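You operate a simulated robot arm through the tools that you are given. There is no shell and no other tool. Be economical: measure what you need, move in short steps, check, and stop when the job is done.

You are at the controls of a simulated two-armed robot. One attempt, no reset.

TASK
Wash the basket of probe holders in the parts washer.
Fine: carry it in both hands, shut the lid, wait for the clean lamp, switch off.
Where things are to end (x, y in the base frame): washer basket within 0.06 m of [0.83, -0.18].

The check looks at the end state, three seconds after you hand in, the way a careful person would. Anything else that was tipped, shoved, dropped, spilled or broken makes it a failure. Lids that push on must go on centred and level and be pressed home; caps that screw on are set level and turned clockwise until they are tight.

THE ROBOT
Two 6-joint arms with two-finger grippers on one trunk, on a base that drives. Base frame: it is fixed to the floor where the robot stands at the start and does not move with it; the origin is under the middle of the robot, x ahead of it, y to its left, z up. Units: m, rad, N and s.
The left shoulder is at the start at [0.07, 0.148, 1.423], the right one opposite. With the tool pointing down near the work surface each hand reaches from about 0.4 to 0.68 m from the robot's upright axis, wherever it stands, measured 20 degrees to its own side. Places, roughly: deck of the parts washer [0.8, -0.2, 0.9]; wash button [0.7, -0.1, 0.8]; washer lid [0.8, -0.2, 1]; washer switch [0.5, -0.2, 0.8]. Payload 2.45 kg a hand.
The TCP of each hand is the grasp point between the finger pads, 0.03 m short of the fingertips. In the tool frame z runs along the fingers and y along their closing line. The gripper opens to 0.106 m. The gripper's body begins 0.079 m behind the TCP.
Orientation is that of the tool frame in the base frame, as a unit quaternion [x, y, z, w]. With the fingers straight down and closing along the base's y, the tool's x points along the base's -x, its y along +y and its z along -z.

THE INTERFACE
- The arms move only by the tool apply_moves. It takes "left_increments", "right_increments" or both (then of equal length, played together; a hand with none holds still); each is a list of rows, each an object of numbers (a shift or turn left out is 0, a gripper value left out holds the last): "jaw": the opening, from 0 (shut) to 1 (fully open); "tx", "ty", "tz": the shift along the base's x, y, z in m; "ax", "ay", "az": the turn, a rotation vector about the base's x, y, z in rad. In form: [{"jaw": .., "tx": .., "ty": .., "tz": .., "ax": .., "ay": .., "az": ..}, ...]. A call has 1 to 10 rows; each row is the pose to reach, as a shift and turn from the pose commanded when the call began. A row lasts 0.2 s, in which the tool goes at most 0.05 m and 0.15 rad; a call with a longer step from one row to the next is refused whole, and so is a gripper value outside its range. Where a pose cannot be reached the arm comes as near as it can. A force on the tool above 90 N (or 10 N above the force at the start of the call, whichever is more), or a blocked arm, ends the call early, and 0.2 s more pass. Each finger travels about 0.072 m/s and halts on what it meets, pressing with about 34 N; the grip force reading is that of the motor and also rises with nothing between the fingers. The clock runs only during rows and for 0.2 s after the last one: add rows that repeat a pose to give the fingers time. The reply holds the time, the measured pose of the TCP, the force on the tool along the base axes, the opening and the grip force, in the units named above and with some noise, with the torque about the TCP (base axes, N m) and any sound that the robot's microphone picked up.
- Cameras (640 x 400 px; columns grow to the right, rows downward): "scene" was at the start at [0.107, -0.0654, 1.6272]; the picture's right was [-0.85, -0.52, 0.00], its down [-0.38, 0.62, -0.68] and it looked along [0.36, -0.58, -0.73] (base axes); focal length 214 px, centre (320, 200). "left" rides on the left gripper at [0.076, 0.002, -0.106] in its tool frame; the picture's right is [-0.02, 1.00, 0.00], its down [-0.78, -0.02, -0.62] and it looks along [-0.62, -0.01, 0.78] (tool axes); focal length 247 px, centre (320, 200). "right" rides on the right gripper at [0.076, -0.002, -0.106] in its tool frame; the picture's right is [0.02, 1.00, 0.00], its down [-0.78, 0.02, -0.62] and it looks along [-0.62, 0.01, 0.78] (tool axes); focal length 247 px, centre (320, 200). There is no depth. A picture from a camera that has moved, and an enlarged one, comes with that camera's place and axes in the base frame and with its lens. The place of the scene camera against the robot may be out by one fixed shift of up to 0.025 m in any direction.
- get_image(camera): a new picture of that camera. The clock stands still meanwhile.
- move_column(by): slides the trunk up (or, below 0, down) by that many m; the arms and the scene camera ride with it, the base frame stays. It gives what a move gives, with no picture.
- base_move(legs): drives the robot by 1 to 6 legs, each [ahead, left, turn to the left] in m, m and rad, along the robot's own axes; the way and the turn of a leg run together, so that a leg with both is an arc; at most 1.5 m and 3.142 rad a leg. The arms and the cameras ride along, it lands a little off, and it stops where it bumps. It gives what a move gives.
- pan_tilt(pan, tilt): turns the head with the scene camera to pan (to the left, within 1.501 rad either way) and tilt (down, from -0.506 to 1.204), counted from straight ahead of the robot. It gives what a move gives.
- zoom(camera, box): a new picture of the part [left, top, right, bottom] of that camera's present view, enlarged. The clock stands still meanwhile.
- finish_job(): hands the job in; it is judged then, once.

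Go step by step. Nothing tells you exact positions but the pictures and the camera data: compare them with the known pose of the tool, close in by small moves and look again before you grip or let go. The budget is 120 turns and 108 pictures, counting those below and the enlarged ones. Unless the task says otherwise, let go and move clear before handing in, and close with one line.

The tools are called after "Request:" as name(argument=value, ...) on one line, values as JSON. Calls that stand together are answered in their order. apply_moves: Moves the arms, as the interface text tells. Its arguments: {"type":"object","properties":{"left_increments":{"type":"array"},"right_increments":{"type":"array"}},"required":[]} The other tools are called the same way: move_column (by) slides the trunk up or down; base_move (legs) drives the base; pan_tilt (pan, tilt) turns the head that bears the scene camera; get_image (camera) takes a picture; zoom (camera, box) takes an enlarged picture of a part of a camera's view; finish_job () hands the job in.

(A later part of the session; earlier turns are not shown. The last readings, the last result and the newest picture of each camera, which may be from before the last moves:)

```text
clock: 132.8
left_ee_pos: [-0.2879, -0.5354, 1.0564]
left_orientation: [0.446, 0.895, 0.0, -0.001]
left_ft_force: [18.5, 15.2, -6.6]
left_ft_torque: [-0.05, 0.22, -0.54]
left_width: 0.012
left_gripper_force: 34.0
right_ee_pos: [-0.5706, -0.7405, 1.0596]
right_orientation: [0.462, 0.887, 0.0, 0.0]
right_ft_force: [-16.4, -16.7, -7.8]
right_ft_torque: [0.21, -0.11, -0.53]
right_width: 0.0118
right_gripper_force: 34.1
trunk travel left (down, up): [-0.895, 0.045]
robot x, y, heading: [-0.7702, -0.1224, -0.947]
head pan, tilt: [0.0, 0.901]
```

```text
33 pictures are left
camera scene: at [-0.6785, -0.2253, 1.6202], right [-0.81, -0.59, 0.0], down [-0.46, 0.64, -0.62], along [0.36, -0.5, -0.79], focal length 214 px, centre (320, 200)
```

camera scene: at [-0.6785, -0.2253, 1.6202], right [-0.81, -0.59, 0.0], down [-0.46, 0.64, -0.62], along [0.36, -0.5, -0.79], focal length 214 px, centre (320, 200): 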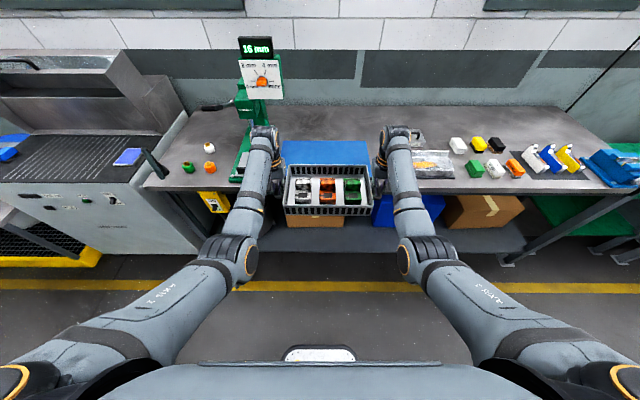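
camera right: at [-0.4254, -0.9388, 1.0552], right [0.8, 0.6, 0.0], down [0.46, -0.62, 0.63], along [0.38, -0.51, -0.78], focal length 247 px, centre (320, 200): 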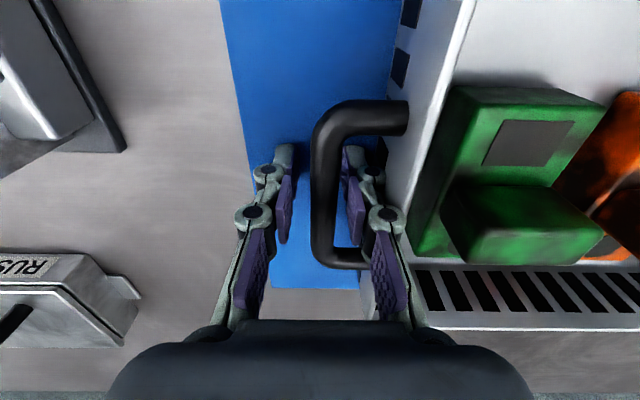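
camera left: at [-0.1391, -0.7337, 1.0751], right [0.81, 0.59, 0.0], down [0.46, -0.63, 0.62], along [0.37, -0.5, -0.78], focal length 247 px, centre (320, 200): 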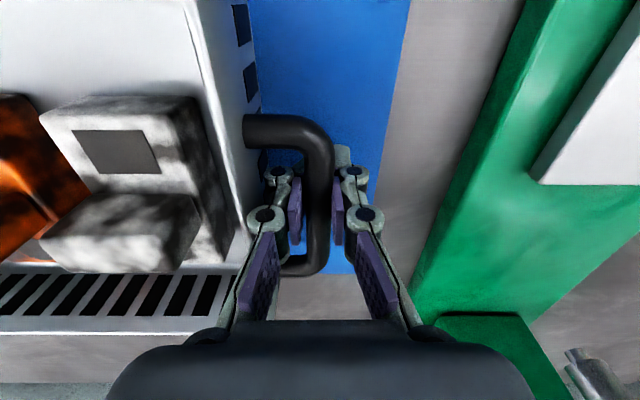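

Basket secure. I drive 1.29 m left to line up with the washer.

Request:
base_move(legs=[[0, 0.65, 0], [0, 0.64, 0]])

Request:
get_image(camera="scene")

```text
clock: 139.7
left_ee_pos: [0.7525, 0.2339, 1.0598]
left_orientation: [0.45, 0.893, -0.001, 0.002]
left_ft_force: [2.1, 4.5, -7.6]
left_ft_torque: [0.03, 0.03, -0.59]
left_width: 0.012
left_gripper_force: 34.3
right_ee_pos: [0.4694, 0.0311, 1.062]
right_orientation: [0.464, 0.886, 0.0, 0.001]
right_ft_force: [-3.5, -6.1, -7.9]
right_ft_torque: [0.11, 0.0, -0.51]
right_width: 0.012
right_gripper_force: 34.0
trunk travel left (down, up): [-0.895, 0.045]
robot x, y, heading: [0.2768, 0.6489, -0.953]
head pan, tilt: [0.0, 0.901]
```

```text
32 pictures are left
camera scene: at [0.363, 0.5477, 1.6207], right [-0.81, -0.58, 0.0], down [-0.45, 0.64, -0.62], along [0.36, -0.5, -0.79], focal length 214 px, centre (320, 200)
```

scene: 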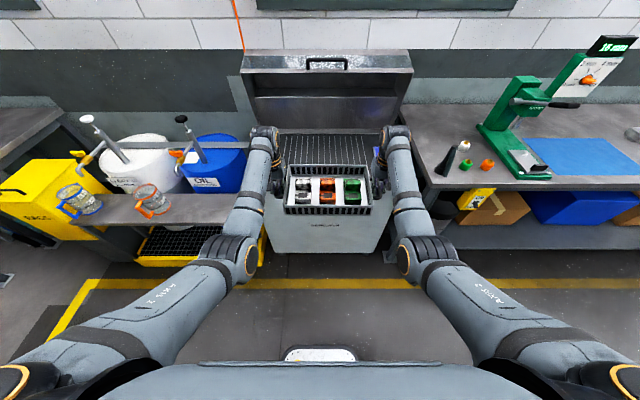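

Request:
zoom(camera="scene", box=[220, 40, 430, 240])

```text
2.00 times, centred on (325, 140) of scene
camera zoom: at [0.363, 0.5477, 1.6207], right [-0.81, -0.58, 0.0], down [-0.45, 0.64, -0.62], along [0.36, -0.5, -0.79], focal length 429 px, centre (310, 320)
```

zoom: 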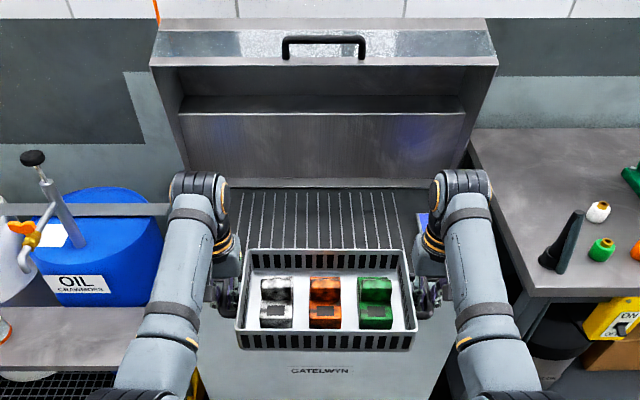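

Path clear. I drive forward in two legs over the deck.

Request:
base_move(legs=[[0.2, 0, 0], [0.17, 0, 0]])

Request:
get_image(camera="scene")

```text
clock: 142.3
left_ee_pos: [0.9704, -0.0608, 1.0614]
left_orientation: [0.445, 0.896, -0.002, 0.003]
left_ft_force: [-1.2, 3.6, -7.3]
left_ft_torque: [0.03, 0.02, -0.57]
left_width: 0.0118
left_gripper_force: 33.9
right_ee_pos: [0.6879, -0.2644, 1.0638]
right_orientation: [0.461, 0.887, -0.002, 0.001]
right_ft_force: [-0.1, -2.2, -6.7]
right_ft_torque: [0.02, 0.02, -0.47]
right_width: 0.012
right_gripper_force: 33.8
trunk travel left (down, up): [-0.895, 0.045]
robot x, y, heading: [0.489, 0.3502, -0.946]
head pan, tilt: [0.0, 0.901]
```

```text
30 pictures are left
camera scene: at [0.5785, 0.2529, 1.6211], right [-0.81, -0.59, 0.0], down [-0.46, 0.63, -0.62], along [0.37, -0.5, -0.78], focal length 214 px, centre (320, 200)
```

scene: 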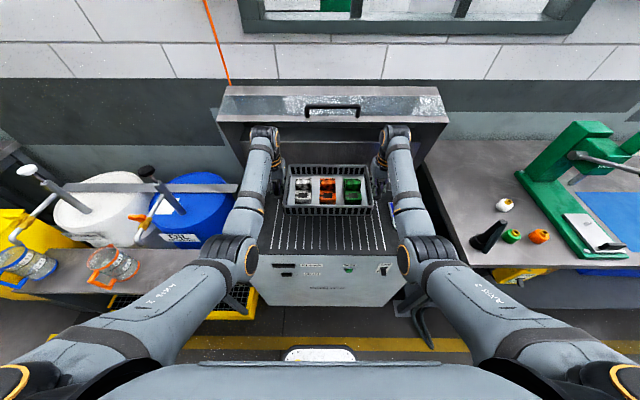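

Basket centre is at (0.829,-0.163). I lower it, nudging y by -0.012.

Request:
apply_moves(left_increments=[{"ty": -0.006, "tz": -0.015}, {"ty": -0.012, "tz": -0.03}, {"ty": -0.012, "tz": -0.045}, {"ty": -0.012, "tz": -0.06}, {"ty": -0.012, "tz": -0.075}, {"ty": -0.012, "tz": -0.09}, {"ty": -0.012, "tz": -0.098}, {"ty": -0.012, "tz": -0.098}], right_increments=[{"ty": -0.006, "tz": -0.015}, {"ty": -0.012, "tz": -0.03}, {"ty": -0.012, "tz": -0.045}, {"ty": -0.012, "tz": -0.06}, {"ty": -0.012, "tz": -0.075}, {"ty": -0.012, "tz": -0.09}, {"ty": -0.012, "tz": -0.098}, {"ty": -0.012, "tz": -0.098}])

```text
clock: 144.1
left_ee_pos: [0.9717, -0.073, 0.9608]
left_orientation: [0.446, 0.895, -0.002, 0.001]
left_ft_force: [-7.3, -2.9, -6.7]
left_ft_torque: [-0.01, -0.11, -0.45]
left_width: 0.0119
left_gripper_force: 33.8
right_ee_pos: [0.6907, -0.2783, 0.9622]
right_orientation: [0.46, 0.888, 0.001, 0.0]
right_ft_force: [6.7, 2.6, -7.6]
right_ft_torque: [0.12, 0.14, -0.41]
right_width: 0.0118
right_gripper_force: 33.9
trunk travel left (down, up): [-0.895, 0.045]
robot x, y, heading: [0.4931, 0.3511, -0.942]
head pan, tilt: [0.0, 0.901]
```

Request:
apply_moves(left_increments=[{"tz": -0.004}, {"tz": -0.008}, {"tz": -0.012}, {"tz": -0.015}], right_increments=[{"tz": -0.004}, {"tz": -0.008}, {"tz": -0.012}, {"tz": -0.015}])

Request:
get_image(camera="left")

```text
clock: 145.1
left_ee_pos: [0.9728, -0.073, 0.9457]
left_orientation: [0.446, 0.895, -0.001, 0.001]
left_ft_force: [-7.5, -3.0, -7.5]
left_ft_torque: [0.14, 0.01, -0.46]
left_width: 0.0119
left_gripper_force: 34.4
right_ee_pos: [0.6914, -0.2795, 0.9488]
right_orientation: [0.46, 0.888, -0.001, 0.0]
right_ft_force: [7.1, 1.9, -7.9]
right_ft_torque: [-0.06, 0.07, -0.38]
right_width: 0.0118
right_gripper_force: 33.5
trunk travel left (down, up): [-0.895, 0.045]
robot x, y, heading: [0.4898, 0.3473, -0.947]
head pan, tilt: [0.0, 0.901]
```

```text
29 pictures are left
camera left: at [0.9276, -0.0116, 1.0513], right [0.81, 0.59, 0.0], down [0.46, -0.63, 0.62], along [0.36, -0.51, -0.78], focal length 247 px, centre (320, 200)
```

left: 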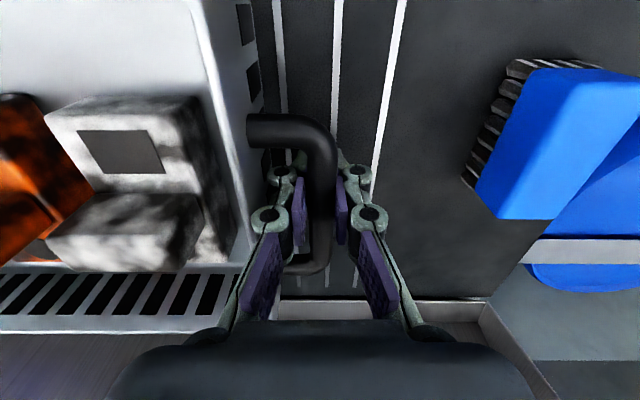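

Still hanging; a scrubbing brush lies to the left but clear. I keep lowering slowly.

Request:
apply_moves(left_increments=[{"tz": -0.004}, {"tz": -0.008}, {"tz": -0.012}, {"tz": -0.015}], right_increments=[{"tz": -0.004}, {"tz": -0.008}, {"tz": -0.012}, {"tz": -0.015}])

```text
clock: 146.1
left_ee_pos: [0.9709, -0.0736, 0.9299]
left_orientation: [0.445, 0.895, -0.001, 0.001]
left_ft_force: [-9.4, -4.2, -7.1]
left_ft_torque: [0.04, -0.06, -0.5]
left_width: 0.0119
left_gripper_force: 33.9
right_ee_pos: [0.691, -0.2783, 0.9336]
right_orientation: [0.46, 0.888, 0.0, 0.002]
right_ft_force: [10.5, 4.0, -7.3]
right_ft_torque: [0.02, 0.15, -0.39]
right_width: 0.012
right_gripper_force: 34.2
trunk travel left (down, up): [-0.895, 0.045]
robot x, y, heading: [0.4902, 0.3516, -0.94]
head pan, tilt: [0.0, 0.901]
```

Request:
apply_moves(left_increments=[{"tz": -0.004}, {"tz": -0.008}, {"tz": -0.012}, {"tz": -0.016}, {"tz": -0.02}], right_increments=[{"tz": -0.004}, {"tz": -0.008}, {"tz": -0.012}, {"tz": -0.016}, {"tz": -0.02}])

```text
clock: 147.3
left_ee_pos: [0.9699, -0.0689, 0.9266]
left_orientation: [0.445, 0.895, -0.008, 0.009]
left_ft_force: [-1.4, -29.2, 33.9]
left_ft_torque: [0.14, 0.0, 0.03]
left_width: 0.012
left_gripper_force: 34.2
left hand out of reach, approached as far as the arm can: row 2, 3, 4, 5
right_ee_pos: [0.6911, -0.2771, 0.9263]
right_orientation: [0.46, 0.888, -0.004, 0.011]
right_ft_force: [21.5, -6.8, 45.9]
right_ft_torque: [0.17, 0.59, 0.05]
right_width: 0.0117
right_gripper_force: 33.7
right hand out of reach, approached as far as the arm can: row 4, 5
trunk travel left (down, up): [-0.895, 0.045]
robot x, y, heading: [0.4945, 0.3533, -0.94]
head pan, tilt: [0.0, 0.901]
```

Seated on the deck (firm upward force). I relax, open slightly and rise straight up.

Request:
apply_moves(left_increments=[{"tz": 0.002}, {"tz": 0.003, "jaw": 0.28}, {"tz": 0.003, "jaw": 0.28}, {"tz": 0.003, "jaw": 0.28}], right_increments=[{"tz": 0.002}, {"tz": 0.003, "jaw": 0.28}, {"tz": 0.003, "jaw": 0.28}, {"tz": 0.003, "jaw": 0.28}])

Request:
apply_moves(left_increments=[{"tz": 0.015}, {"tz": 0.03}, {"tz": 0.05}, {"tz": 0.075}, {"tz": 0.1}, {"tz": 0.13}, {"tz": 0.16}, {"tz": 0.17}], right_increments=[{"tz": 0.015}, {"tz": 0.03}, {"tz": 0.05}, {"tz": 0.075}, {"tz": 0.1}, {"tz": 0.13}, {"tz": 0.16}, {"tz": 0.17}])

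Request:
get_image(camera="scene")

```text
clock: 148.3
left_ee_pos: [0.9724, -0.0657, 0.9263]
left_orientation: [0.444, 0.896, -0.002, 0.008]
left_ft_force: [25.2, 0.2, 32.6]
left_ft_torque: [-0.27, 0.67, 0.21]
left_width: 0.0274
left_gripper_force: 0.1
right_ee_pos: [0.6885, -0.2784, 0.9254]
right_orientation: [0.462, 0.887, -0.006, 0.007]
right_ft_force: [-5.7, -31.4, 24.6]
right_ft_torque: [0.35, -0.37, -0.14]
right_width: 0.0258
right_gripper_force: 0.1
trunk travel left (down, up): [-0.895, 0.045]
robot x, y, heading: [0.4951, 0.3495, -0.946]
head pan, tilt: [0.0, 0.901]
```

```text
clock: 150.1
left_ee_pos: [0.9679, -0.0657, 1.094]
left_orientation: [0.446, 0.895, -0.001, 0.002]
left_ft_force: [-0.4, -0.5, 0.2]
left_ft_torque: [0.01, 0.02, 0.0]
left_width: 0.0298
left_gripper_force: 0.1
right_ee_pos: [0.6882, -0.274, 1.0898]
right_orientation: [0.461, 0.887, -0.001, 0.002]
right_ft_force: [0.0, -0.4, 0.1]
right_ft_torque: [0.04, -0.04, 0.03]
right_width: 0.0295
right_gripper_force: 0.0
trunk travel left (down, up): [-0.895, 0.045]
robot x, y, heading: [0.4903, 0.3526, -0.943]
head pan, tilt: [0.0, 0.901]
```

```text
28 pictures are left
camera scene: at [0.5793, 0.2521, 1.621], right [-0.81, -0.59, 0.0], down [-0.46, 0.63, -0.62], along [0.37, -0.5, -0.78], focal length 214 px, centre (320, 200)
```

scene: 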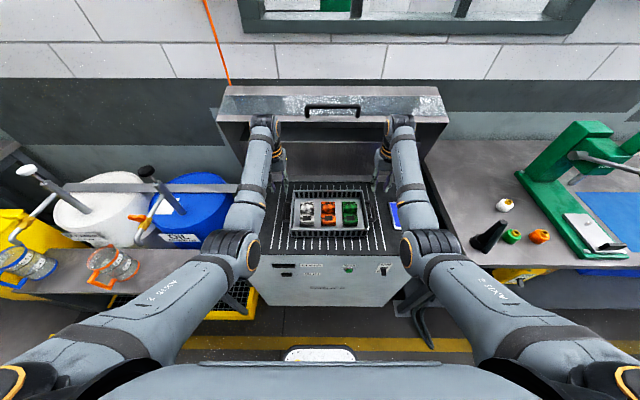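

The basket sits on the grid at about (0.83,-0.17). To shut the lid I use the left hand, fingers closed, as a stick behind the handle bar (est. (0.916,-0.273,1.28)); first raise both hands clear.

Request:
apply_moves(left_increments=[{"jaw": 0, "tz": 0.04}, {"tz": 0.08}, {"tz": 0.12}, {"tz": 0.16}, {"tz": 0.2}, {"tz": 0.24}, {"tz": 0.27}, {"tz": 0.27}], right_increments=[{"tz": 0.02, "tx": -0.006, "ty": 0.008}, {"tz": 0.03, "tx": -0.02, "ty": 0.02}, {"tz": 0.04, "tx": -0.04, "ty": 0.03}, {"tz": 0.04, "tx": -0.07, "ty": 0.06}, {"tz": 0.04, "tx": -0.09, "ty": 0.09}, {"tz": 0.04, "tx": -0.12, "ty": 0.11}, {"tz": 0.04, "tx": -0.14, "ty": 0.12}, {"tz": 0.04, "tx": -0.14, "ty": 0.12}])

Request:
apply_moves(left_increments=[{"tx": 0.02, "ty": -0.03}, {"tx": 0.02, "ty": -0.07}, {"tx": 0.02, "ty": -0.11}, {"tx": 0.015, "ty": -0.14}, {"tx": 0.01, "ty": -0.17}, {"tx": 0.01, "ty": -0.2}, {"tx": 0.01, "ty": -0.2}])

Request:
get_image(camera="left")

Request:
get_image(camera="scene")

```text
clock: 151.9
left_ee_pos: [0.9915, -0.108, 1.3616]
left_orientation: [0.445, 0.895, -0.003, 0.002]
left_ft_force: [-0.6, -0.6, -0.6]
left_ft_torque: [-0.01, 0.02, -0.04]
left_width: 0.0003
left_gripper_force: 28.1
left hand out of reach, approached as far as the arm can: row 2, 3, 4, 5, 6, 7, 8
right_ee_pos: [0.568, -0.1973, 1.0468]
right_orientation: [0.46, 0.888, 0.0, 0.002]
right_ft_force: [-0.2, 0.3, -0.1]
right_ft_torque: [-0.03, 0.0, -0.04]
right_width: 0.0295
right_gripper_force: 0.1
right hand out of reach, approached as far as the arm can: row 2, 3, 4, 5, 6, 7, 8
trunk travel left (down, up): [-0.895, 0.045]
robot x, y, heading: [0.4936, 0.3546, -0.941]
head pan, tilt: [0.0, 0.901]
```

```text
clock: 153.5
left_ee_pos: [0.9536, -0.1362, 1.3347]
left_orientation: [0.446, 0.895, -0.003, 0.001]
left_ft_force: [0.0, 0.2, 0.2]
left_ft_torque: [0.0, -0.02, 0.02]
left_width: 0.0
left_gripper_force: 28.5
left hand out of reach, approached as far as the arm can: row 1, 2, 3, 4, 5, 6, 7
right_ee_pos: [0.5669, -0.1971, 1.0465]
right_orientation: [0.461, 0.888, -0.001, 0.003]
right_ft_force: [-0.2, -0.5, -0.2]
right_ft_torque: [-0.04, -0.01, 0.02]
right_width: 0.0296
right_gripper_force: 0.0
trunk travel left (down, up): [-0.895, 0.045]
robot x, y, heading: [0.489, 0.3517, -0.944]
head pan, tilt: [0.0, 0.901]
```

```text
27 pictures are left
camera left: at [0.908, -0.0747, 1.4399], right [0.81, 0.59, 0.0], down [0.46, -0.63, 0.63], along [0.37, -0.51, -0.78], focal length 247 px, centre (320, 200)
```

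left: 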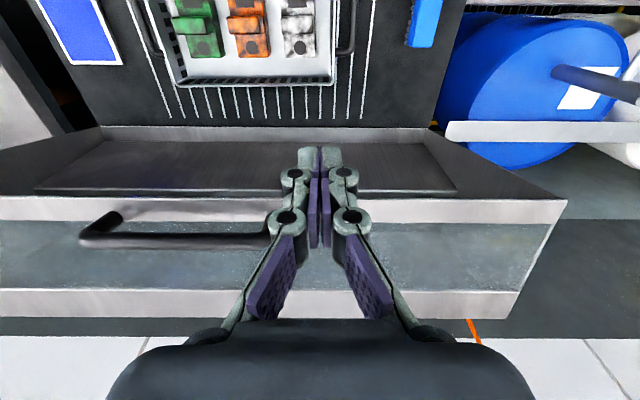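

```text
26 pictures are left
camera scene: at [0.5792, 0.2517, 1.621], right [-0.81, -0.59, 0.0], down [-0.46, 0.63, -0.62], along [0.37, -0.5, -0.78], focal length 214 px, centre (320, 200)
```

scene: 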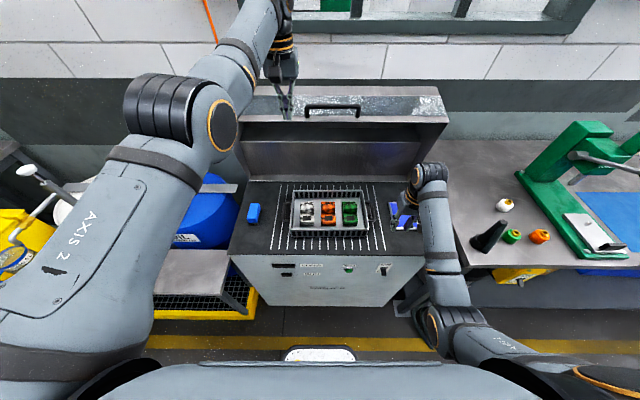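

The handle is to the robot's right of the fingers. I first get the right hand out of the lid's sweep (back and up).

Request:
apply_moves(left_increments=[{"tz": 0.01}, {"tz": 0.02}, {"tz": 0.03}, {"tz": 0.03}, {"tz": 0.03}, {"tz": 0.03}, {"tz": 0.03}, {"tz": 0.03}], right_increments=[{"tx": -0.03, "ty": 0.03, "az": -0.1}, {"tx": -0.06, "ty": 0.06, "az": -0.2}, {"tx": -0.09, "ty": 0.09, "az": -0.3}, {"tx": -0.12, "ty": 0.12, "az": -0.4}, {"tx": -0.14, "ty": 0.15, "az": -0.5}, {"tx": -0.16, "ty": 0.18, "az": -0.5}, {"tx": -0.18, "ty": 0.2, "az": -0.5}, {"tx": -0.18, "ty": 0.2, "az": -0.5}])

```text
clock: 155.3
left_ee_pos: [0.9484, -0.1313, 1.3611]
left_orientation: [0.446, 0.895, -0.001, 0.003]
left_ft_force: [0.1, 0.3, 0.2]
left_ft_torque: [0.06, 0.0, -0.01]
left_width: 0.0
left_gripper_force: 28.4
left hand out of reach, approached as far as the arm can: row 2, 3, 4, 5, 6, 7, 8
right_ee_pos: [0.4181, -0.0087, 1.0391]
right_orientation: [0.666, 0.746, -0.001, 0.0]
right_ft_force: [0.4, 0.3, 0.6]
right_ft_torque: [0.0, 0.0, 0.0]
right_width: 0.0296
right_gripper_force: 0.1
right hand out of reach, approached as far as the arm can: row 1, 2, 6, 7, 8
trunk travel left (down, up): [-0.895, 0.045]
robot x, y, heading: [0.4927, 0.3516, -0.945]
head pan, tilt: [0.0, 0.901]
```

Right hand is clear. I drive forward 0.12 and right 0.09 to place the fingers behind the handle bar.

Request:
base_move(legs=[[0.12, -0.09, 0]])

Request:
get_image(camera="left")

Request:
zoom(camera="scene", box=[200, 0, 440, 200])

```text
clock: 156.7
left_ee_pos: [0.9428, -0.278, 1.3634]
left_orientation: [0.448, 0.894, -0.003, 0.002]
left_ft_force: [-0.6, 0.3, 0.4]
left_ft_torque: [-0.04, 0.0, -0.01]
left_width: 0.0
left_gripper_force: 28.5
right_ee_pos: [0.4129, -0.1544, 1.0394]
right_orientation: [0.668, 0.744, -0.001, 0.002]
right_ft_force: [-0.1, -0.1, -0.1]
right_ft_torque: [-0.03, -0.04, -0.01]
right_width: 0.0296
right_gripper_force: 0.1
trunk travel left (down, up): [-0.895, 0.045]
robot x, y, heading: [0.4891, 0.2054, -0.948]
head pan, tilt: [0.0, 0.901]
```

```text
25 pictures are left
camera left: at [0.8977, -0.2144, 1.4688], right [0.81, 0.58, 0.0], down [0.45, -0.63, 0.63], along [0.36, -0.51, -0.78], focal length 247 px, centre (320, 200)
```

left: 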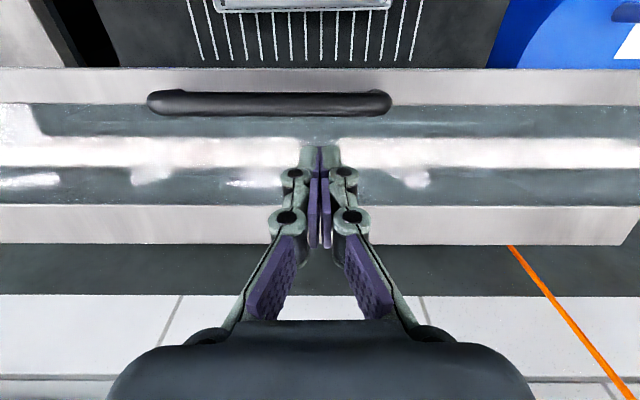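

```text
2.00 times, centred on (320, 100) of scene
camera zoom: at [0.5745, 0.1075, 1.6213], right [-0.81, -0.58, 0.0], down [-0.46, 0.63, -0.62], along [0.36, -0.51, -0.78], focal length 429 px, centre (320, 400)
```

zoom: 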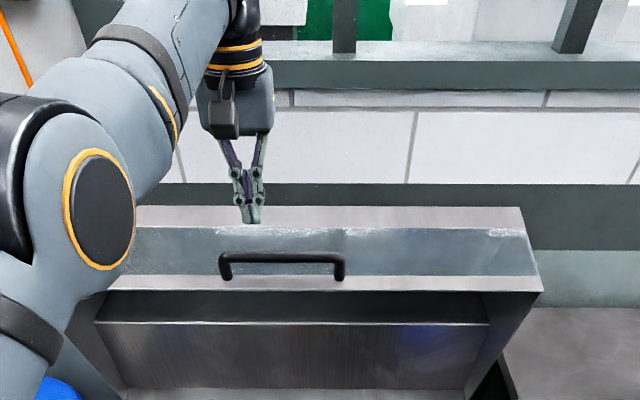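

The fingers are directly behind the bar and above the glass. I shift 1 cm further back, then lower to engage behind the bar.

Request:
apply_moves(left_increments=[{"tx": 0.007, "ty": -0.01}, {"tx": 0.007, "ty": -0.01, "tz": -0.015}, {"tx": 0.007, "ty": -0.01, "tz": -0.03}, {"tx": 0.007, "ty": -0.01, "tz": -0.045}, {"tx": 0.007, "ty": -0.01, "tz": -0.06}, {"tx": 0.007, "ty": -0.01, "tz": -0.073}])

Request:
get_image(camera="left")

```text
clock: 158.1
left_ee_pos: [0.9486, -0.2921, 1.2926]
left_orientation: [0.448, 0.894, -0.003, 0.006]
left_ft_force: [2.6, -1.1, 13.9]
left_ft_torque: [-0.15, -0.15, 0.01]
left_width: 0.0059
left_gripper_force: 28.3
left hand out of reach, approached as far as the arm can: row 1, 2, 3, 6
right_ee_pos: [0.4117, -0.1551, 1.0404]
right_orientation: [0.668, 0.744, -0.001, 0.002]
right_ft_force: [-0.5, 0.2, 0.0]
right_ft_torque: [0.0, -0.01, -0.01]
right_width: 0.0297
right_gripper_force: 0.0
trunk travel left (down, up): [-0.895, 0.045]
robot x, y, heading: [0.4854, 0.2035, -0.949]
head pan, tilt: [0.0, 0.901]
```

```text
23 pictures are left
camera left: at [0.9038, -0.2284, 1.3977], right [0.81, 0.58, 0.0], down [0.45, -0.63, 0.63], along [0.37, -0.51, -0.78], focal length 247 px, centre (320, 200)
```

left: 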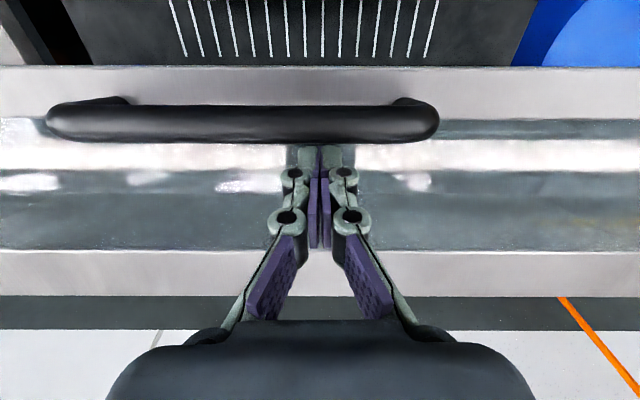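

Tips touch the glass just behind the bar. I ease up slightly and pull with the base in small steps, lowering in between.

Request:
apply_moves(left_increments=[{"tz": 0.004}, {"tz": 0.004}])

Request:
base_move(legs=[[-0.07, 0, 0]])

Request:
apply_moves(left_increments=[{"tz": -0.01}, {"tz": -0.02}, {"tz": -0.025}])

Request:
get_image(camera="left")

```text
clock: 158.7
left_ee_pos: [0.9491, -0.2918, 1.293]
left_orientation: [0.448, 0.894, -0.001, 0.001]
left_ft_force: [-0.2, 0.5, 1.3]
left_ft_torque: [0.01, -0.01, 0.01]
left_width: 0.0
left_gripper_force: 28.9
right_ee_pos: [0.4127, -0.1564, 1.0386]
right_orientation: [0.668, 0.744, -0.001, 0.0]
right_ft_force: [-0.8, -0.5, 0.4]
right_ft_torque: [0.0, 0.0, 0.01]
right_width: 0.0298
right_gripper_force: 0.1
trunk travel left (down, up): [-0.895, 0.045]
robot x, y, heading: [0.4873, 0.2029, -0.951]
head pan, tilt: [0.0, 0.901]
```

```text
clock: 159.7
left_ee_pos: [0.9134, -0.2399, 1.2896]
left_orientation: [0.447, 0.895, 0.0, -0.001]
left_ft_force: [1.9, -2.9, -0.9]
left_ft_torque: [0.21, 0.13, -0.01]
left_width: 0.0001
left_gripper_force: 28.4
right_ee_pos: [0.374, -0.1039, 1.0361]
right_orientation: [0.667, 0.745, 0.0, -0.002]
right_ft_force: [0.8, -0.9, 0.6]
right_ft_torque: [0.05, 0.09, -0.03]
right_width: 0.0292
right_gripper_force: 0.1
trunk travel left (down, up): [-0.895, 0.045]
robot x, y, heading: [0.4456, 0.264, -0.946]
head pan, tilt: [0.0, 0.901]
```

```text
clock: 160.5
left_ee_pos: [0.9048, -0.2275, 1.2794]
left_orientation: [0.447, 0.895, -0.006, 0.008]
left_ft_force: [-2.3, 9.9, 40.0]
left_ft_torque: [-0.09, -0.18, 0.03]
left_width: 0.0062
left_gripper_force: 28.7
right_ee_pos: [0.3658, -0.0894, 1.0427]
right_orientation: [0.667, 0.745, -0.002, 0.006]
right_ft_force: [0.2, -0.2, -0.1]
right_ft_torque: [-0.02, -0.02, 0.0]
right_width: 0.0295
right_gripper_force: 0.1
trunk travel left (down, up): [-0.895, 0.045]
robot x, y, heading: [0.4454, 0.2619, -0.947]
head pan, tilt: [0.0, 0.901]
```

```text
22 pictures are left
camera left: at [0.8583, -0.1641, 1.3831], right [0.81, 0.58, 0.0], down [0.45, -0.63, 0.64], along [0.37, -0.52, -0.77], focal length 247 px, centre (320, 200)
```

left: 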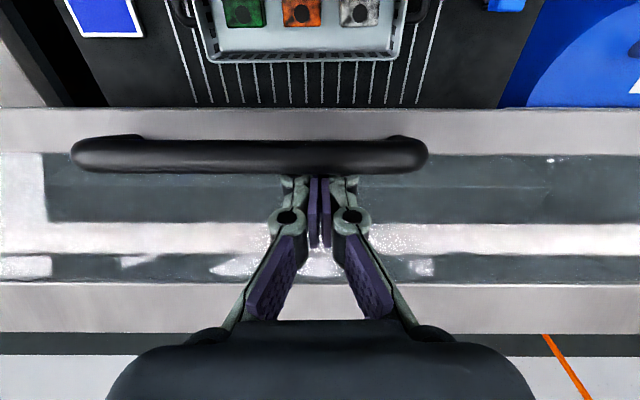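

The lid follows. I continue pulling back with small height corrections.

Request:
apply_moves(left_increments=[{"tz": 0.008}, {"tz": 0.008}])

Request:
base_move(legs=[[-0.07, 0, 0]])

Request:
get_image(camera="left")

```text
clock: 161.1
left_ee_pos: [0.907, -0.2315, 1.2798]
left_orientation: [0.447, 0.895, -0.003, 0.005]
left_ft_force: [1.5, 5.1, 26.1]
left_ft_torque: [-0.14, -0.21, 0.1]
left_width: 0.006
left_gripper_force: 28.9
right_ee_pos: [0.3691, -0.0946, 1.0408]
right_orientation: [0.668, 0.744, -0.001, 0.004]
right_ft_force: [0.5, -0.5, 0.5]
right_ft_torque: [-0.02, -0.01, 0.0]
right_width: 0.0298
right_gripper_force: 0.1
trunk travel left (down, up): [-0.895, 0.045]
robot x, y, heading: [0.4458, 0.2612, -0.951]
head pan, tilt: [0.0, 0.901]
```

```text
clock: 162.1
left_ee_pos: [0.8718, -0.1823, 1.2718]
left_orientation: [0.446, 0.895, -0.001, 0.0]
left_ft_force: [4.3, -5.8, -3.2]
left_ft_torque: [-0.06, 0.01, -0.09]
left_width: 0.0
left_gripper_force: 28.4
right_ee_pos: [0.3333, -0.0441, 1.0369]
right_orientation: [0.667, 0.745, 0.0, -0.001]
right_ft_force: [0.1, -0.4, 0.2]
right_ft_torque: [0.06, 0.02, 0.0]
right_width: 0.0296
right_gripper_force: 0.1
trunk travel left (down, up): [-0.895, 0.045]
robot x, y, heading: [0.4023, 0.3176, -0.942]
head pan, tilt: [0.0, 0.901]
```

```text
21 pictures are left
camera left: at [0.8275, -0.1206, 1.3775], right [0.81, 0.58, 0.0], down [0.46, -0.63, 0.62], along [0.36, -0.51, -0.78], focal length 247 px, centre (320, 200)
```

left: 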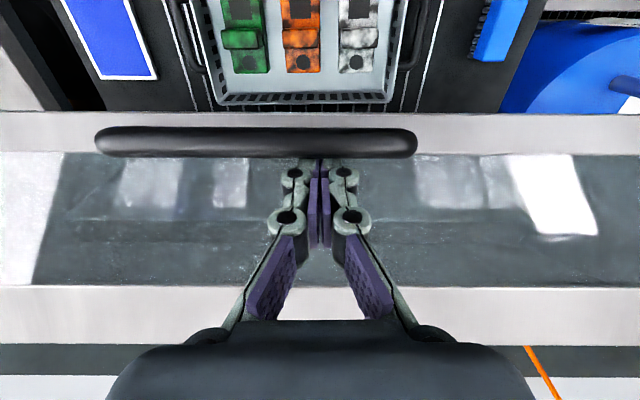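

Request:
apply_moves(left_increments=[{"tz": -0.01}, {"tz": -0.015}])

Request:
base_move(legs=[[-0.07, 0, 0]])

Request:
apply_moves(left_increments=[{"tz": -0.01}, {"tz": -0.02}, {"tz": -0.025}])

Request:
base_move(legs=[[-0.05, 0, 0]])

Request:
get_image(camera="left")

Request:
get_image(camera="scene")

```text
clock: 162.7
left_ee_pos: [0.8707, -0.1806, 1.2593]
left_orientation: [0.446, 0.895, -0.001, 0.002]
left_ft_force: [0.9, -0.9, -0.1]
left_ft_torque: [0.04, 0.01, -0.03]
left_width: 0.0002
left_gripper_force: 28.1
right_ee_pos: [0.3317, -0.0417, 1.0381]
right_orientation: [0.667, 0.745, 0.0, 0.001]
right_ft_force: [0.4, -0.6, -0.2]
right_ft_torque: [0.03, 0.01, 0.0]
right_width: 0.0298
right_gripper_force: 0.2
trunk travel left (down, up): [-0.895, 0.045]
robot x, y, heading: [0.4084, 0.3171, -0.942]
head pan, tilt: [0.0, 0.901]
```

```text
clock: 163.7
left_ee_pos: [0.833, -0.1264, 1.2556]
left_orientation: [0.446, 0.895, -0.001, -0.001]
left_ft_force: [-0.2, 0.0, -0.4]
left_ft_torque: [0.04, 0.05, 0.03]
left_width: 0.0
left_gripper_force: 28.9
right_ee_pos: [0.2935, 0.0116, 1.0377]
right_orientation: [0.667, 0.745, 0.0, -0.003]
right_ft_force: [0.5, -0.5, -0.6]
right_ft_torque: [0.02, 0.06, 0.03]
right_width: 0.0294
right_gripper_force: 0.0
trunk travel left (down, up): [-0.895, 0.045]
robot x, y, heading: [0.3634, 0.3734, -0.942]
head pan, tilt: [0.0, 0.901]
```

```text
clock: 164.5
left_ee_pos: [0.8285, -0.1205, 1.2355]
left_orientation: [0.445, 0.896, -0.001, 0.001]
left_ft_force: [0.2, -0.4, 0.4]
left_ft_torque: [-0.01, 0.0, -0.01]
left_width: 0.0
left_gripper_force: 29.2
right_ee_pos: [0.2892, 0.016, 1.0389]
right_orientation: [0.667, 0.745, -0.001, 0.002]
right_ft_force: [0.9, 0.0, 0.4]
right_ft_torque: [-0.01, 0.0, -0.02]
right_width: 0.0297
right_gripper_force: 0.0
trunk travel left (down, up): [-0.895, 0.045]
robot x, y, heading: [0.3613, 0.376, -0.936]
head pan, tilt: [0.0, 0.901]
```

```text
clock: 165.5
left_ee_pos: [0.8055, -0.0899, 1.2288]
left_orientation: [0.446, 0.895, 0.001, -0.003]
left_ft_force: [1.2, -0.8, -2.2]
left_ft_torque: [0.09, 0.07, -0.01]
left_width: 0.0003
left_gripper_force: 28.8
right_ee_pos: [0.2656, 0.0483, 1.0375]
right_orientation: [0.667, 0.745, 0.0, -0.003]
right_ft_force: [0.0, -0.7, -0.7]
right_ft_torque: [0.08, 0.04, 0.0]
right_width: 0.0299
right_gripper_force: 0.1
trunk travel left (down, up): [-0.895, 0.045]
robot x, y, heading: [0.3346, 0.4152, -0.943]
head pan, tilt: [0.0, 0.901]
```

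```text
20 pictures are left
camera left: at [0.7613, -0.0294, 1.336], right [0.81, 0.58, 0.0], down [0.46, -0.64, 0.62], along [0.36, -0.5, -0.79], focal length 247 px, centre (320, 200)
```

left: 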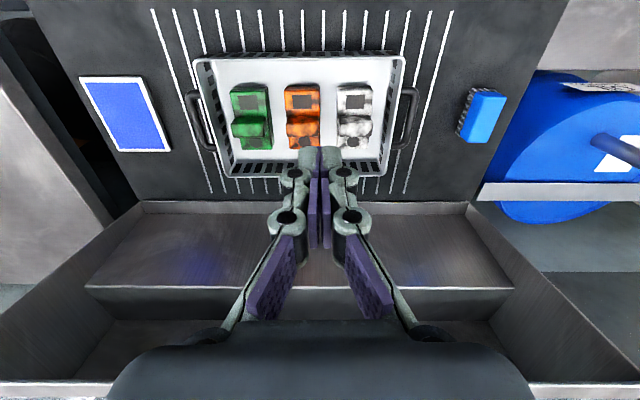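

```text
19 pictures are left
camera scene: at [0.4292, 0.3053, 1.6198], right [-0.81, -0.59, 0.0], down [-0.46, 0.64, -0.61], along [0.36, -0.5, -0.79], focal length 214 px, centre (320, 200)
```

scene: 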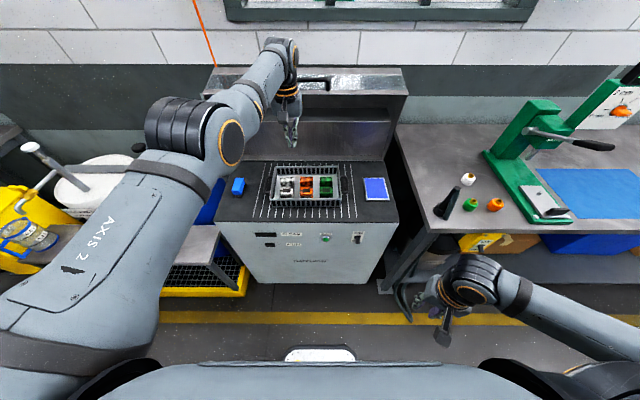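

The lid slipped off and swung back open (it is spring-assisted), so the fingers must follow the bar's arc downward more closely. I raise the hand, drive back in and look.

Request:
apply_moves(left_increments=[{"tz": 0.04}, {"tz": 0.08}, {"tz": 0.12}, {"tz": 0.14}, {"tz": 0.14}])

Request:
base_move(legs=[[0.24, 0, 0]])

Request:
get_image(camera="left")

```text
clock: 166.7
left_ee_pos: [0.7951, -0.065, 1.3685]
left_orientation: [0.446, 0.895, -0.001, 0.0]
left_ft_force: [0.1, -0.1, 0.1]
left_ft_torque: [0.01, 0.02, 0.02]
left_width: 0.0
left_gripper_force: 28.7
left hand out of reach, approached as far as the arm can: row 2, 3, 4, 5
right_ee_pos: [0.2619, 0.0536, 1.0389]
right_orientation: [0.668, 0.745, 0.0, 0.0]
right_ft_force: [-0.2, 0.2, 0.4]
right_ft_torque: [0.0, 0.03, 0.01]
right_width: 0.0295
right_gripper_force: 0.2
trunk travel left (down, up): [-0.895, 0.045]
robot x, y, heading: [0.3345, 0.4154, -0.94]
head pan, tilt: [0.0, 0.901]
```

```text
clock: 168.4
left_ee_pos: [0.9279, -0.2551, 1.3726]
left_orientation: [0.449, 0.894, -0.001, 0.002]
left_ft_force: [-0.2, 1.0, 0.4]
left_ft_torque: [-0.01, 0.0, -0.03]
left_width: 0.0
left_gripper_force: 28.3
right_ee_pos: [0.394, -0.1322, 1.0399]
right_orientation: [0.669, 0.743, -0.001, 0.002]
right_ft_force: [-0.4, 0.7, -0.2]
right_ft_torque: [-0.01, -0.02, -0.03]
right_width: 0.0298
right_gripper_force: 0.0
trunk travel left (down, up): [-0.895, 0.045]
robot x, y, heading: [0.4696, 0.226, -0.953]
head pan, tilt: [0.0, 0.901]
```

```text
18 pictures are left
camera left: at [0.882, -0.1923, 1.4773], right [0.82, 0.58, 0.0], down [0.45, -0.64, 0.63], along [0.36, -0.51, -0.78], focal length 247 px, centre (320, 200)
```

left: 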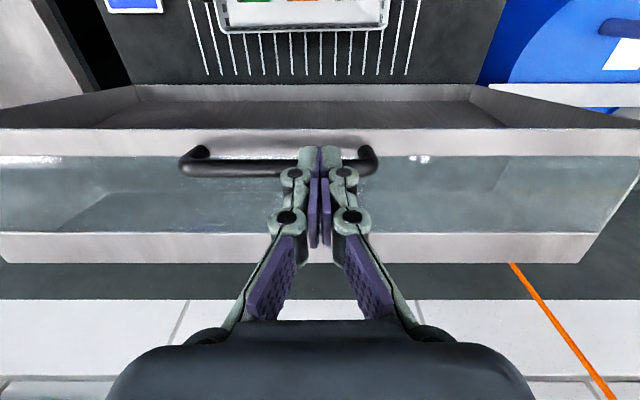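

The bar is a bit further back now (~(0.918,-0.302)). I extend the arm 6 cm to get behind it and lower to the glass.

Request:
apply_moves(left_increments=[{"tx": 0.012, "ty": -0.016}, {"tx": 0.024, "ty": -0.033}, {"tx": 0.036, "ty": -0.05}, {"tx": 0.036, "ty": -0.05, "tz": -0.02}, {"tx": 0.036, "ty": -0.05, "tz": -0.04}, {"tx": 0.036, "ty": -0.05, "tz": -0.06}, {"tx": 0.036, "ty": -0.05, "tz": -0.075}])

Request:
get_image(camera="left")

```text
clock: 170.0
left_ee_pos: [0.9531, -0.2654, 1.2902]
left_orientation: [0.449, 0.894, -0.001, 0.001]
left_ft_force: [-0.1, 1.2, 0.2]
left_ft_torque: [-0.01, -0.02, -0.03]
left_width: 0.0002
left_gripper_force: 28.6
left hand out of reach, approached as far as the arm can: row 1, 2, 3, 4, 5, 6, 7
right_ee_pos: [0.3956, -0.1361, 1.04]
right_orientation: [0.669, 0.743, -0.001, 0.001]
right_ft_force: [0.5, 0.1, 0.5]
right_ft_torque: [0.0, -0.04, 0.01]
right_width: 0.0295
right_gripper_force: 0.2
trunk travel left (down, up): [-0.895, 0.045]
robot x, y, heading: [0.4711, 0.2239, -0.954]
head pan, tilt: [0.0, 0.901]
```

```text
17 pictures are left
camera left: at [0.9082, -0.2025, 1.3949], right [0.81, 0.58, 0.0], down [0.45, -0.64, 0.62], along [0.36, -0.51, -0.78], focal length 247 px, centre (320, 200)
```

left: 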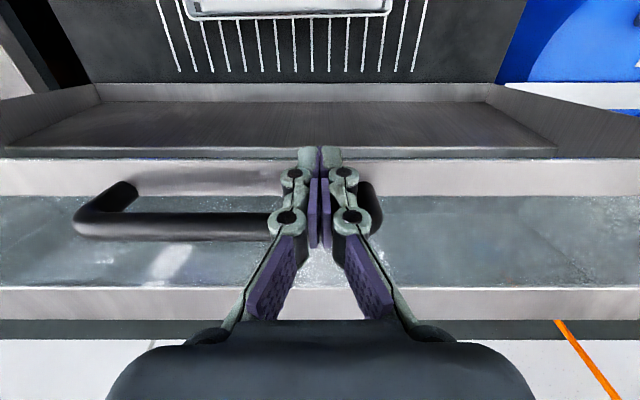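

Bar is actually behind the fingers now. I raise, drive 6 cm further, and check.

Request:
apply_moves(left_increments=[{"tz": 0.04}, {"tz": 0.07}, {"tz": 0.085, "tx": 0.008, "ty": -0.012}, {"tz": 0.085, "tx": 0.012, "ty": -0.018}])

Request:
base_move(legs=[[0.06, -0.03, 0]])

Request:
get_image(camera="left")

```text
clock: 171.0
left_ee_pos: [0.95, -0.2484, 1.3687]
left_orientation: [0.449, 0.893, -0.002, 0.0]
left_ft_force: [-1.1, -0.1, 0.2]
left_ft_torque: [0.01, 0.02, -0.01]
left_width: 0.0
left_gripper_force: 28.7
left hand out of reach, approached as far as the arm can: row 1, 2, 3, 4
right_ee_pos: [0.3966, -0.1355, 1.0382]
right_orientation: [0.67, 0.742, -0.002, 0.001]
right_ft_force: [0.1, 0.2, -0.6]
right_ft_torque: [-0.03, 0.0, 0.03]
right_width: 0.0297
right_gripper_force: 0.0
trunk travel left (down, up): [-0.895, 0.045]
robot x, y, heading: [0.47, 0.2238, -0.953]
head pan, tilt: [0.0, 0.901]
```

```text
clock: 172.0
left_ee_pos: [0.9577, -0.3048, 1.3738]
left_orientation: [0.449, 0.893, -0.005, 0.003]
left_ft_force: [-0.1, 1.7, 0.6]
left_ft_torque: [-0.1, -0.02, -0.01]
left_width: 0.0001
left_gripper_force: 29.1
right_ee_pos: [0.4047, -0.1935, 1.041]
right_orientation: [0.67, 0.742, -0.003, 0.005]
right_ft_force: [0.0, 1.3, 0.3]
right_ft_torque: [-0.1, 0.01, 0.01]
right_width: 0.0296
right_gripper_force: 0.1
trunk travel left (down, up): [-0.895, 0.045]
robot x, y, heading: [0.4761, 0.157, -0.952]
head pan, tilt: [0.0, 0.901]
```

```text
16 pictures are left
camera left: at [0.913, -0.242, 1.4786], right [0.82, 0.58, 0.0], down [0.45, -0.63, 0.63], along [0.36, -0.52, -0.78], focal length 247 px, centre (320, 200)
```

left: 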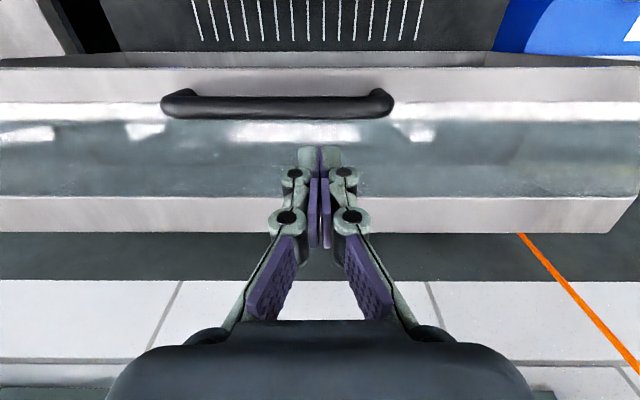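

Now the bar is in front of the fingers. I lower in behind it and pull in 4 cm base steps, dropping along the arc each time.

Request:
apply_moves(left_increments=[{"tx": 0.006, "ty": -0.008, "tz": -0.02}, {"tx": 0.006, "ty": -0.008, "tz": -0.04}, {"tx": 0.006, "ty": -0.008, "tz": -0.06}, {"tx": 0.006, "ty": -0.008, "tz": -0.08}])

Request:
base_move(legs=[[-0.05, 0, 0]])

Request:
apply_moves(left_increments=[{"tz": -0.008}, {"tz": -0.016}])

Request:
base_move(legs=[[-0.04, 0, 0]])

Request:
apply_moves(left_increments=[{"tz": -0.008}, {"tz": -0.016}])

Request:
base_move(legs=[[-0.04, 0, 0]])

Request:
get_image(camera="left")

```text
clock: 173.0
left_ee_pos: [0.9628, -0.3223, 1.2927]
left_orientation: [0.449, 0.894, -0.004, 0.005]
left_ft_force: [2.7, -3.9, 15.9]
left_ft_torque: [-0.29, -0.14, 0.08]
left_width: 0.006
left_gripper_force: 28.1
left hand out of reach, approached as far as the arm can: row 1
right_ee_pos: [0.4039, -0.2009, 1.0394]
right_orientation: [0.67, 0.743, 0.0, 0.002]
right_ft_force: [0.0, 0.2, -0.7]
right_ft_torque: [0.03, 0.02, 0.01]
right_width: 0.0296
right_gripper_force: 0.1
trunk travel left (down, up): [-0.895, 0.045]
robot x, y, heading: [0.4799, 0.1572, -0.953]
head pan, tilt: [0.0, 0.901]
```

```text
clock: 173.9
left_ee_pos: [0.9354, -0.2799, 1.2921]
left_orientation: [0.45, 0.893, 0.0, 0.003]
left_ft_force: [4.6, -0.5, 23.4]
left_ft_torque: [-0.21, -0.2, 0.03]
left_width: 0.0058
left_gripper_force: 29.2
right_ee_pos: [0.3755, -0.1597, 1.0385]
right_orientation: [0.67, 0.743, 0.0, 0.003]
right_ft_force: [-0.2, -0.6, 0.5]
right_ft_torque: [0.03, -0.01, 0.0]
right_width: 0.0298
right_gripper_force: 0.2
trunk travel left (down, up): [-0.895, 0.045]
robot x, y, heading: [0.4503, 0.1981, -0.959]
head pan, tilt: [0.0, 0.901]
```

```text
clock: 174.5
left_ee_pos: [0.9288, -0.2712, 1.2875]
left_orientation: [0.45, 0.893, -0.007, 0.013]
left_ft_force: [1.0, 4.0, 50.5]
left_ft_torque: [-0.44, -0.39, 0.1]
left_width: 0.0059
left_gripper_force: 28.8
right_ee_pos: [0.3693, -0.153, 1.0423]
right_orientation: [0.67, 0.742, -0.001, 0.007]
right_ft_force: [-0.3, 0.0, -0.7]
right_ft_torque: [-0.02, -0.03, -0.01]
right_width: 0.0298
right_gripper_force: 0.1
trunk travel left (down, up): [-0.895, 0.045]
robot x, y, heading: [0.4492, 0.1981, -0.952]
head pan, tilt: [0.0, 0.901]
```

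```text
clock: 175.4
left_ee_pos: [0.9071, -0.2424, 1.2824]
left_orientation: [0.45, 0.893, -0.005, 0.009]
left_ft_force: [1.1, 6.2, 35.7]
left_ft_torque: [-0.19, -0.25, 0.01]
left_width: 0.0061
left_gripper_force: 28.5
right_ee_pos: [0.349, -0.123, 1.0404]
right_orientation: [0.67, 0.742, -0.002, 0.005]
right_ft_force: [0.1, 0.5, -0.2]
right_ft_torque: [-0.01, 0.0, 0.02]
right_width: 0.0299
right_gripper_force: 0.1
trunk travel left (down, up): [-0.895, 0.045]
robot x, y, heading: [0.4286, 0.2309, -0.95]
head pan, tilt: [0.0, 0.901]
```

```text
clock: 176.0
left_ee_pos: [0.9028, -0.2369, 1.2807]
left_orientation: [0.449, 0.893, -0.01, 0.018]
left_ft_force: [-5.5, 13.5, 64.9]
left_ft_torque: [-0.31, -0.31, 0.01]
left_width: 0.006
left_gripper_force: 28.7
right_ee_pos: [0.3439, -0.1164, 1.0427]
right_orientation: [0.67, 0.742, -0.002, 0.008]
right_ft_force: [0.8, -0.3, -0.7]
right_ft_torque: [-0.04, -0.01, 0.01]
right_width: 0.0295
right_gripper_force: 0.0
trunk travel left (down, up): [-0.895, 0.045]
robot x, y, heading: [0.4269, 0.2331, -0.948]
head pan, tilt: [0.0, 0.901]
```

```text
clock: 176.9
left_ee_pos: [0.8837, -0.2084, 1.2703]
left_orientation: [0.449, 0.894, -0.007, 0.011]
left_ft_force: [-5.6, 8.5, 35.3]
left_ft_torque: [-0.16, -0.13, -0.06]
left_width: 0.0061
left_gripper_force: 29.0
right_ee_pos: [0.3251, -0.089, 1.0419]
right_orientation: [0.67, 0.743, -0.001, 0.006]
right_ft_force: [-1.3, -0.5, 1.0]
right_ft_torque: [0.0, -0.03, -0.01]
right_width: 0.0297
right_gripper_force: 0.1
trunk travel left (down, up): [-0.895, 0.045]
robot x, y, heading: [0.4059, 0.2613, -0.959]
head pan, tilt: [0.0, 0.901]
```

```text
15 pictures are left
camera left: at [0.837, -0.1441, 1.3746], right [0.82, 0.58, 0.0], down [0.44, -0.62, 0.64], along [0.37, -0.52, -0.77], focal length 247 px, centre (320, 200)
```

left: 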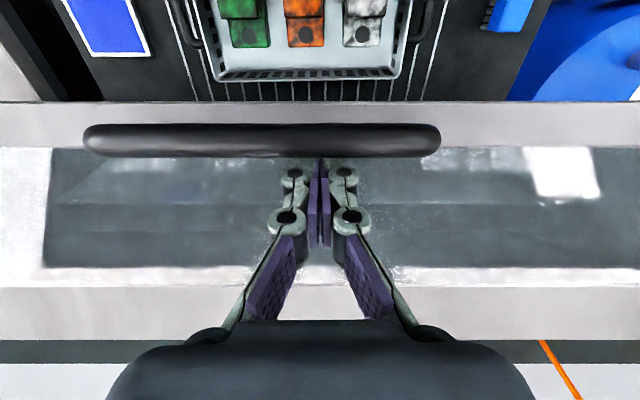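

Firm contact retained. I continue the same pattern with larger drops.

Request:
apply_moves(left_increments=[{"tz": -0.008}, {"tz": -0.014}])

Request:
base_move(legs=[[-0.035, 0, 0]])

Request:
apply_moves(left_increments=[{"tz": -0.01}, {"tz": -0.02}])

Request:
base_move(legs=[[-0.035, 0, 0]])

Request:
apply_moves(left_increments=[{"tz": -0.01}, {"tz": -0.02}])

Request:
get_image(camera="left")

```text
clock: 177.5
left_ee_pos: [0.8795, -0.2042, 1.2692]
left_orientation: [0.449, 0.893, -0.011, 0.021]
left_ft_force: [-9.4, 19.8, 66.8]
left_ft_torque: [-0.11, -0.21, -0.07]
left_width: 0.0061
left_gripper_force: 28.9
right_ee_pos: [0.3214, -0.0841, 1.0433]
right_orientation: [0.67, 0.742, -0.002, 0.009]
right_ft_force: [-0.3, 0.3, -0.1]
right_ft_torque: [-0.03, 0.03, 0.01]
right_width: 0.03
right_gripper_force: 0.1
trunk travel left (down, up): [-0.895, 0.045]
robot x, y, heading: [0.4088, 0.2628, -0.951]
head pan, tilt: [0.0, 0.901]
```

```text
clock: 178.3
left_ee_pos: [0.8652, -0.1821, 1.2574]
left_orientation: [0.449, 0.893, -0.007, 0.012]
left_ft_force: [-5.5, 10.7, 31.0]
left_ft_torque: [-0.06, -0.09, -0.03]
left_width: 0.0062
left_gripper_force: 28.9
right_ee_pos: [0.3046, -0.0594, 1.0401]
right_orientation: [0.671, 0.742, -0.002, 0.006]
right_ft_force: [-0.8, -0.3, -0.6]
right_ft_torque: [0.01, 0.0, 0.02]
right_width: 0.0299
right_gripper_force: 0.0
trunk travel left (down, up): [-0.895, 0.045]
robot x, y, heading: [0.3874, 0.2931, -0.954]
head pan, tilt: [0.0, 0.901]
```

```text
clock: 178.9
left_ee_pos: [0.8585, -0.1744, 1.2528]
left_orientation: [0.448, 0.894, -0.012, 0.022]
left_ft_force: [-16.3, 31.1, 72.7]
left_ft_torque: [0.0, 0.03, 0.11]
left_width: 0.0059
left_gripper_force: 28.1
right_ee_pos: [0.2993, -0.0527, 1.0437]
right_orientation: [0.669, 0.743, -0.003, 0.011]
right_ft_force: [0.1, 0.1, 0.2]
right_ft_torque: [0.02, -0.01, 0.0]
right_width: 0.0297
right_gripper_force: 0.1
trunk travel left (down, up): [-0.895, 0.045]
robot x, y, heading: [0.3862, 0.2922, -0.951]
head pan, tilt: [0.0, 0.901]
```

```text
clock: 179.8
left_ee_pos: [0.8434, -0.1527, 1.2379]
left_orientation: [0.449, 0.893, -0.009, 0.013]
left_ft_force: [-10.6, 15.3, 35.1]
left_ft_torque: [0.04, -0.02, -0.14]
left_width: 0.0062
left_gripper_force: 28.7
right_ee_pos: [0.2835, -0.0313, 1.0414]
right_orientation: [0.671, 0.742, -0.001, 0.007]
right_ft_force: [-0.1, -0.2, -0.4]
right_ft_torque: [-0.03, 0.05, 0.01]
right_width: 0.0297
right_gripper_force: 0.0
trunk travel left (down, up): [-0.895, 0.045]
robot x, y, heading: [0.3646, 0.3216, -0.952]
head pan, tilt: [0.0, 0.901]
```

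```text
clock: 180.4
left_ee_pos: [0.8378, -0.1443, 1.2316]
left_orientation: [0.449, 0.893, -0.011, 0.019]
left_ft_force: [-23.4, 35.9, 65.8]
left_ft_torque: [0.2, 0.31, 0.18]
left_width: 0.006
left_gripper_force: 28.6
right_ee_pos: [0.2777, -0.0254, 1.0441]
right_orientation: [0.67, 0.743, -0.002, 0.011]
right_ft_force: [1.1, 0.1, -0.3]
right_ft_torque: [-0.05, 0.06, -0.02]
right_width: 0.0297
right_gripper_force: 0.1
trunk travel left (down, up): [-0.895, 0.045]
robot x, y, heading: [0.3649, 0.3234, -0.957]
head pan, tilt: [0.0, 0.901]
```

```text
14 pictures are left
camera left: at [0.7894, -0.0773, 1.3341], right [0.82, 0.58, 0.0], down [0.44, -0.62, 0.66], along [0.38, -0.54, -0.75], focal length 247 px, centre (320, 200)
```

left: 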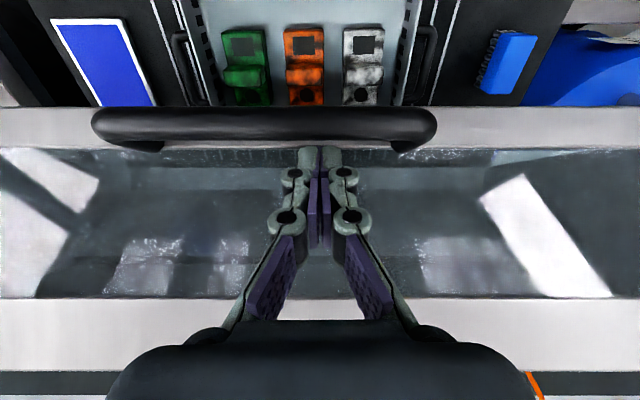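

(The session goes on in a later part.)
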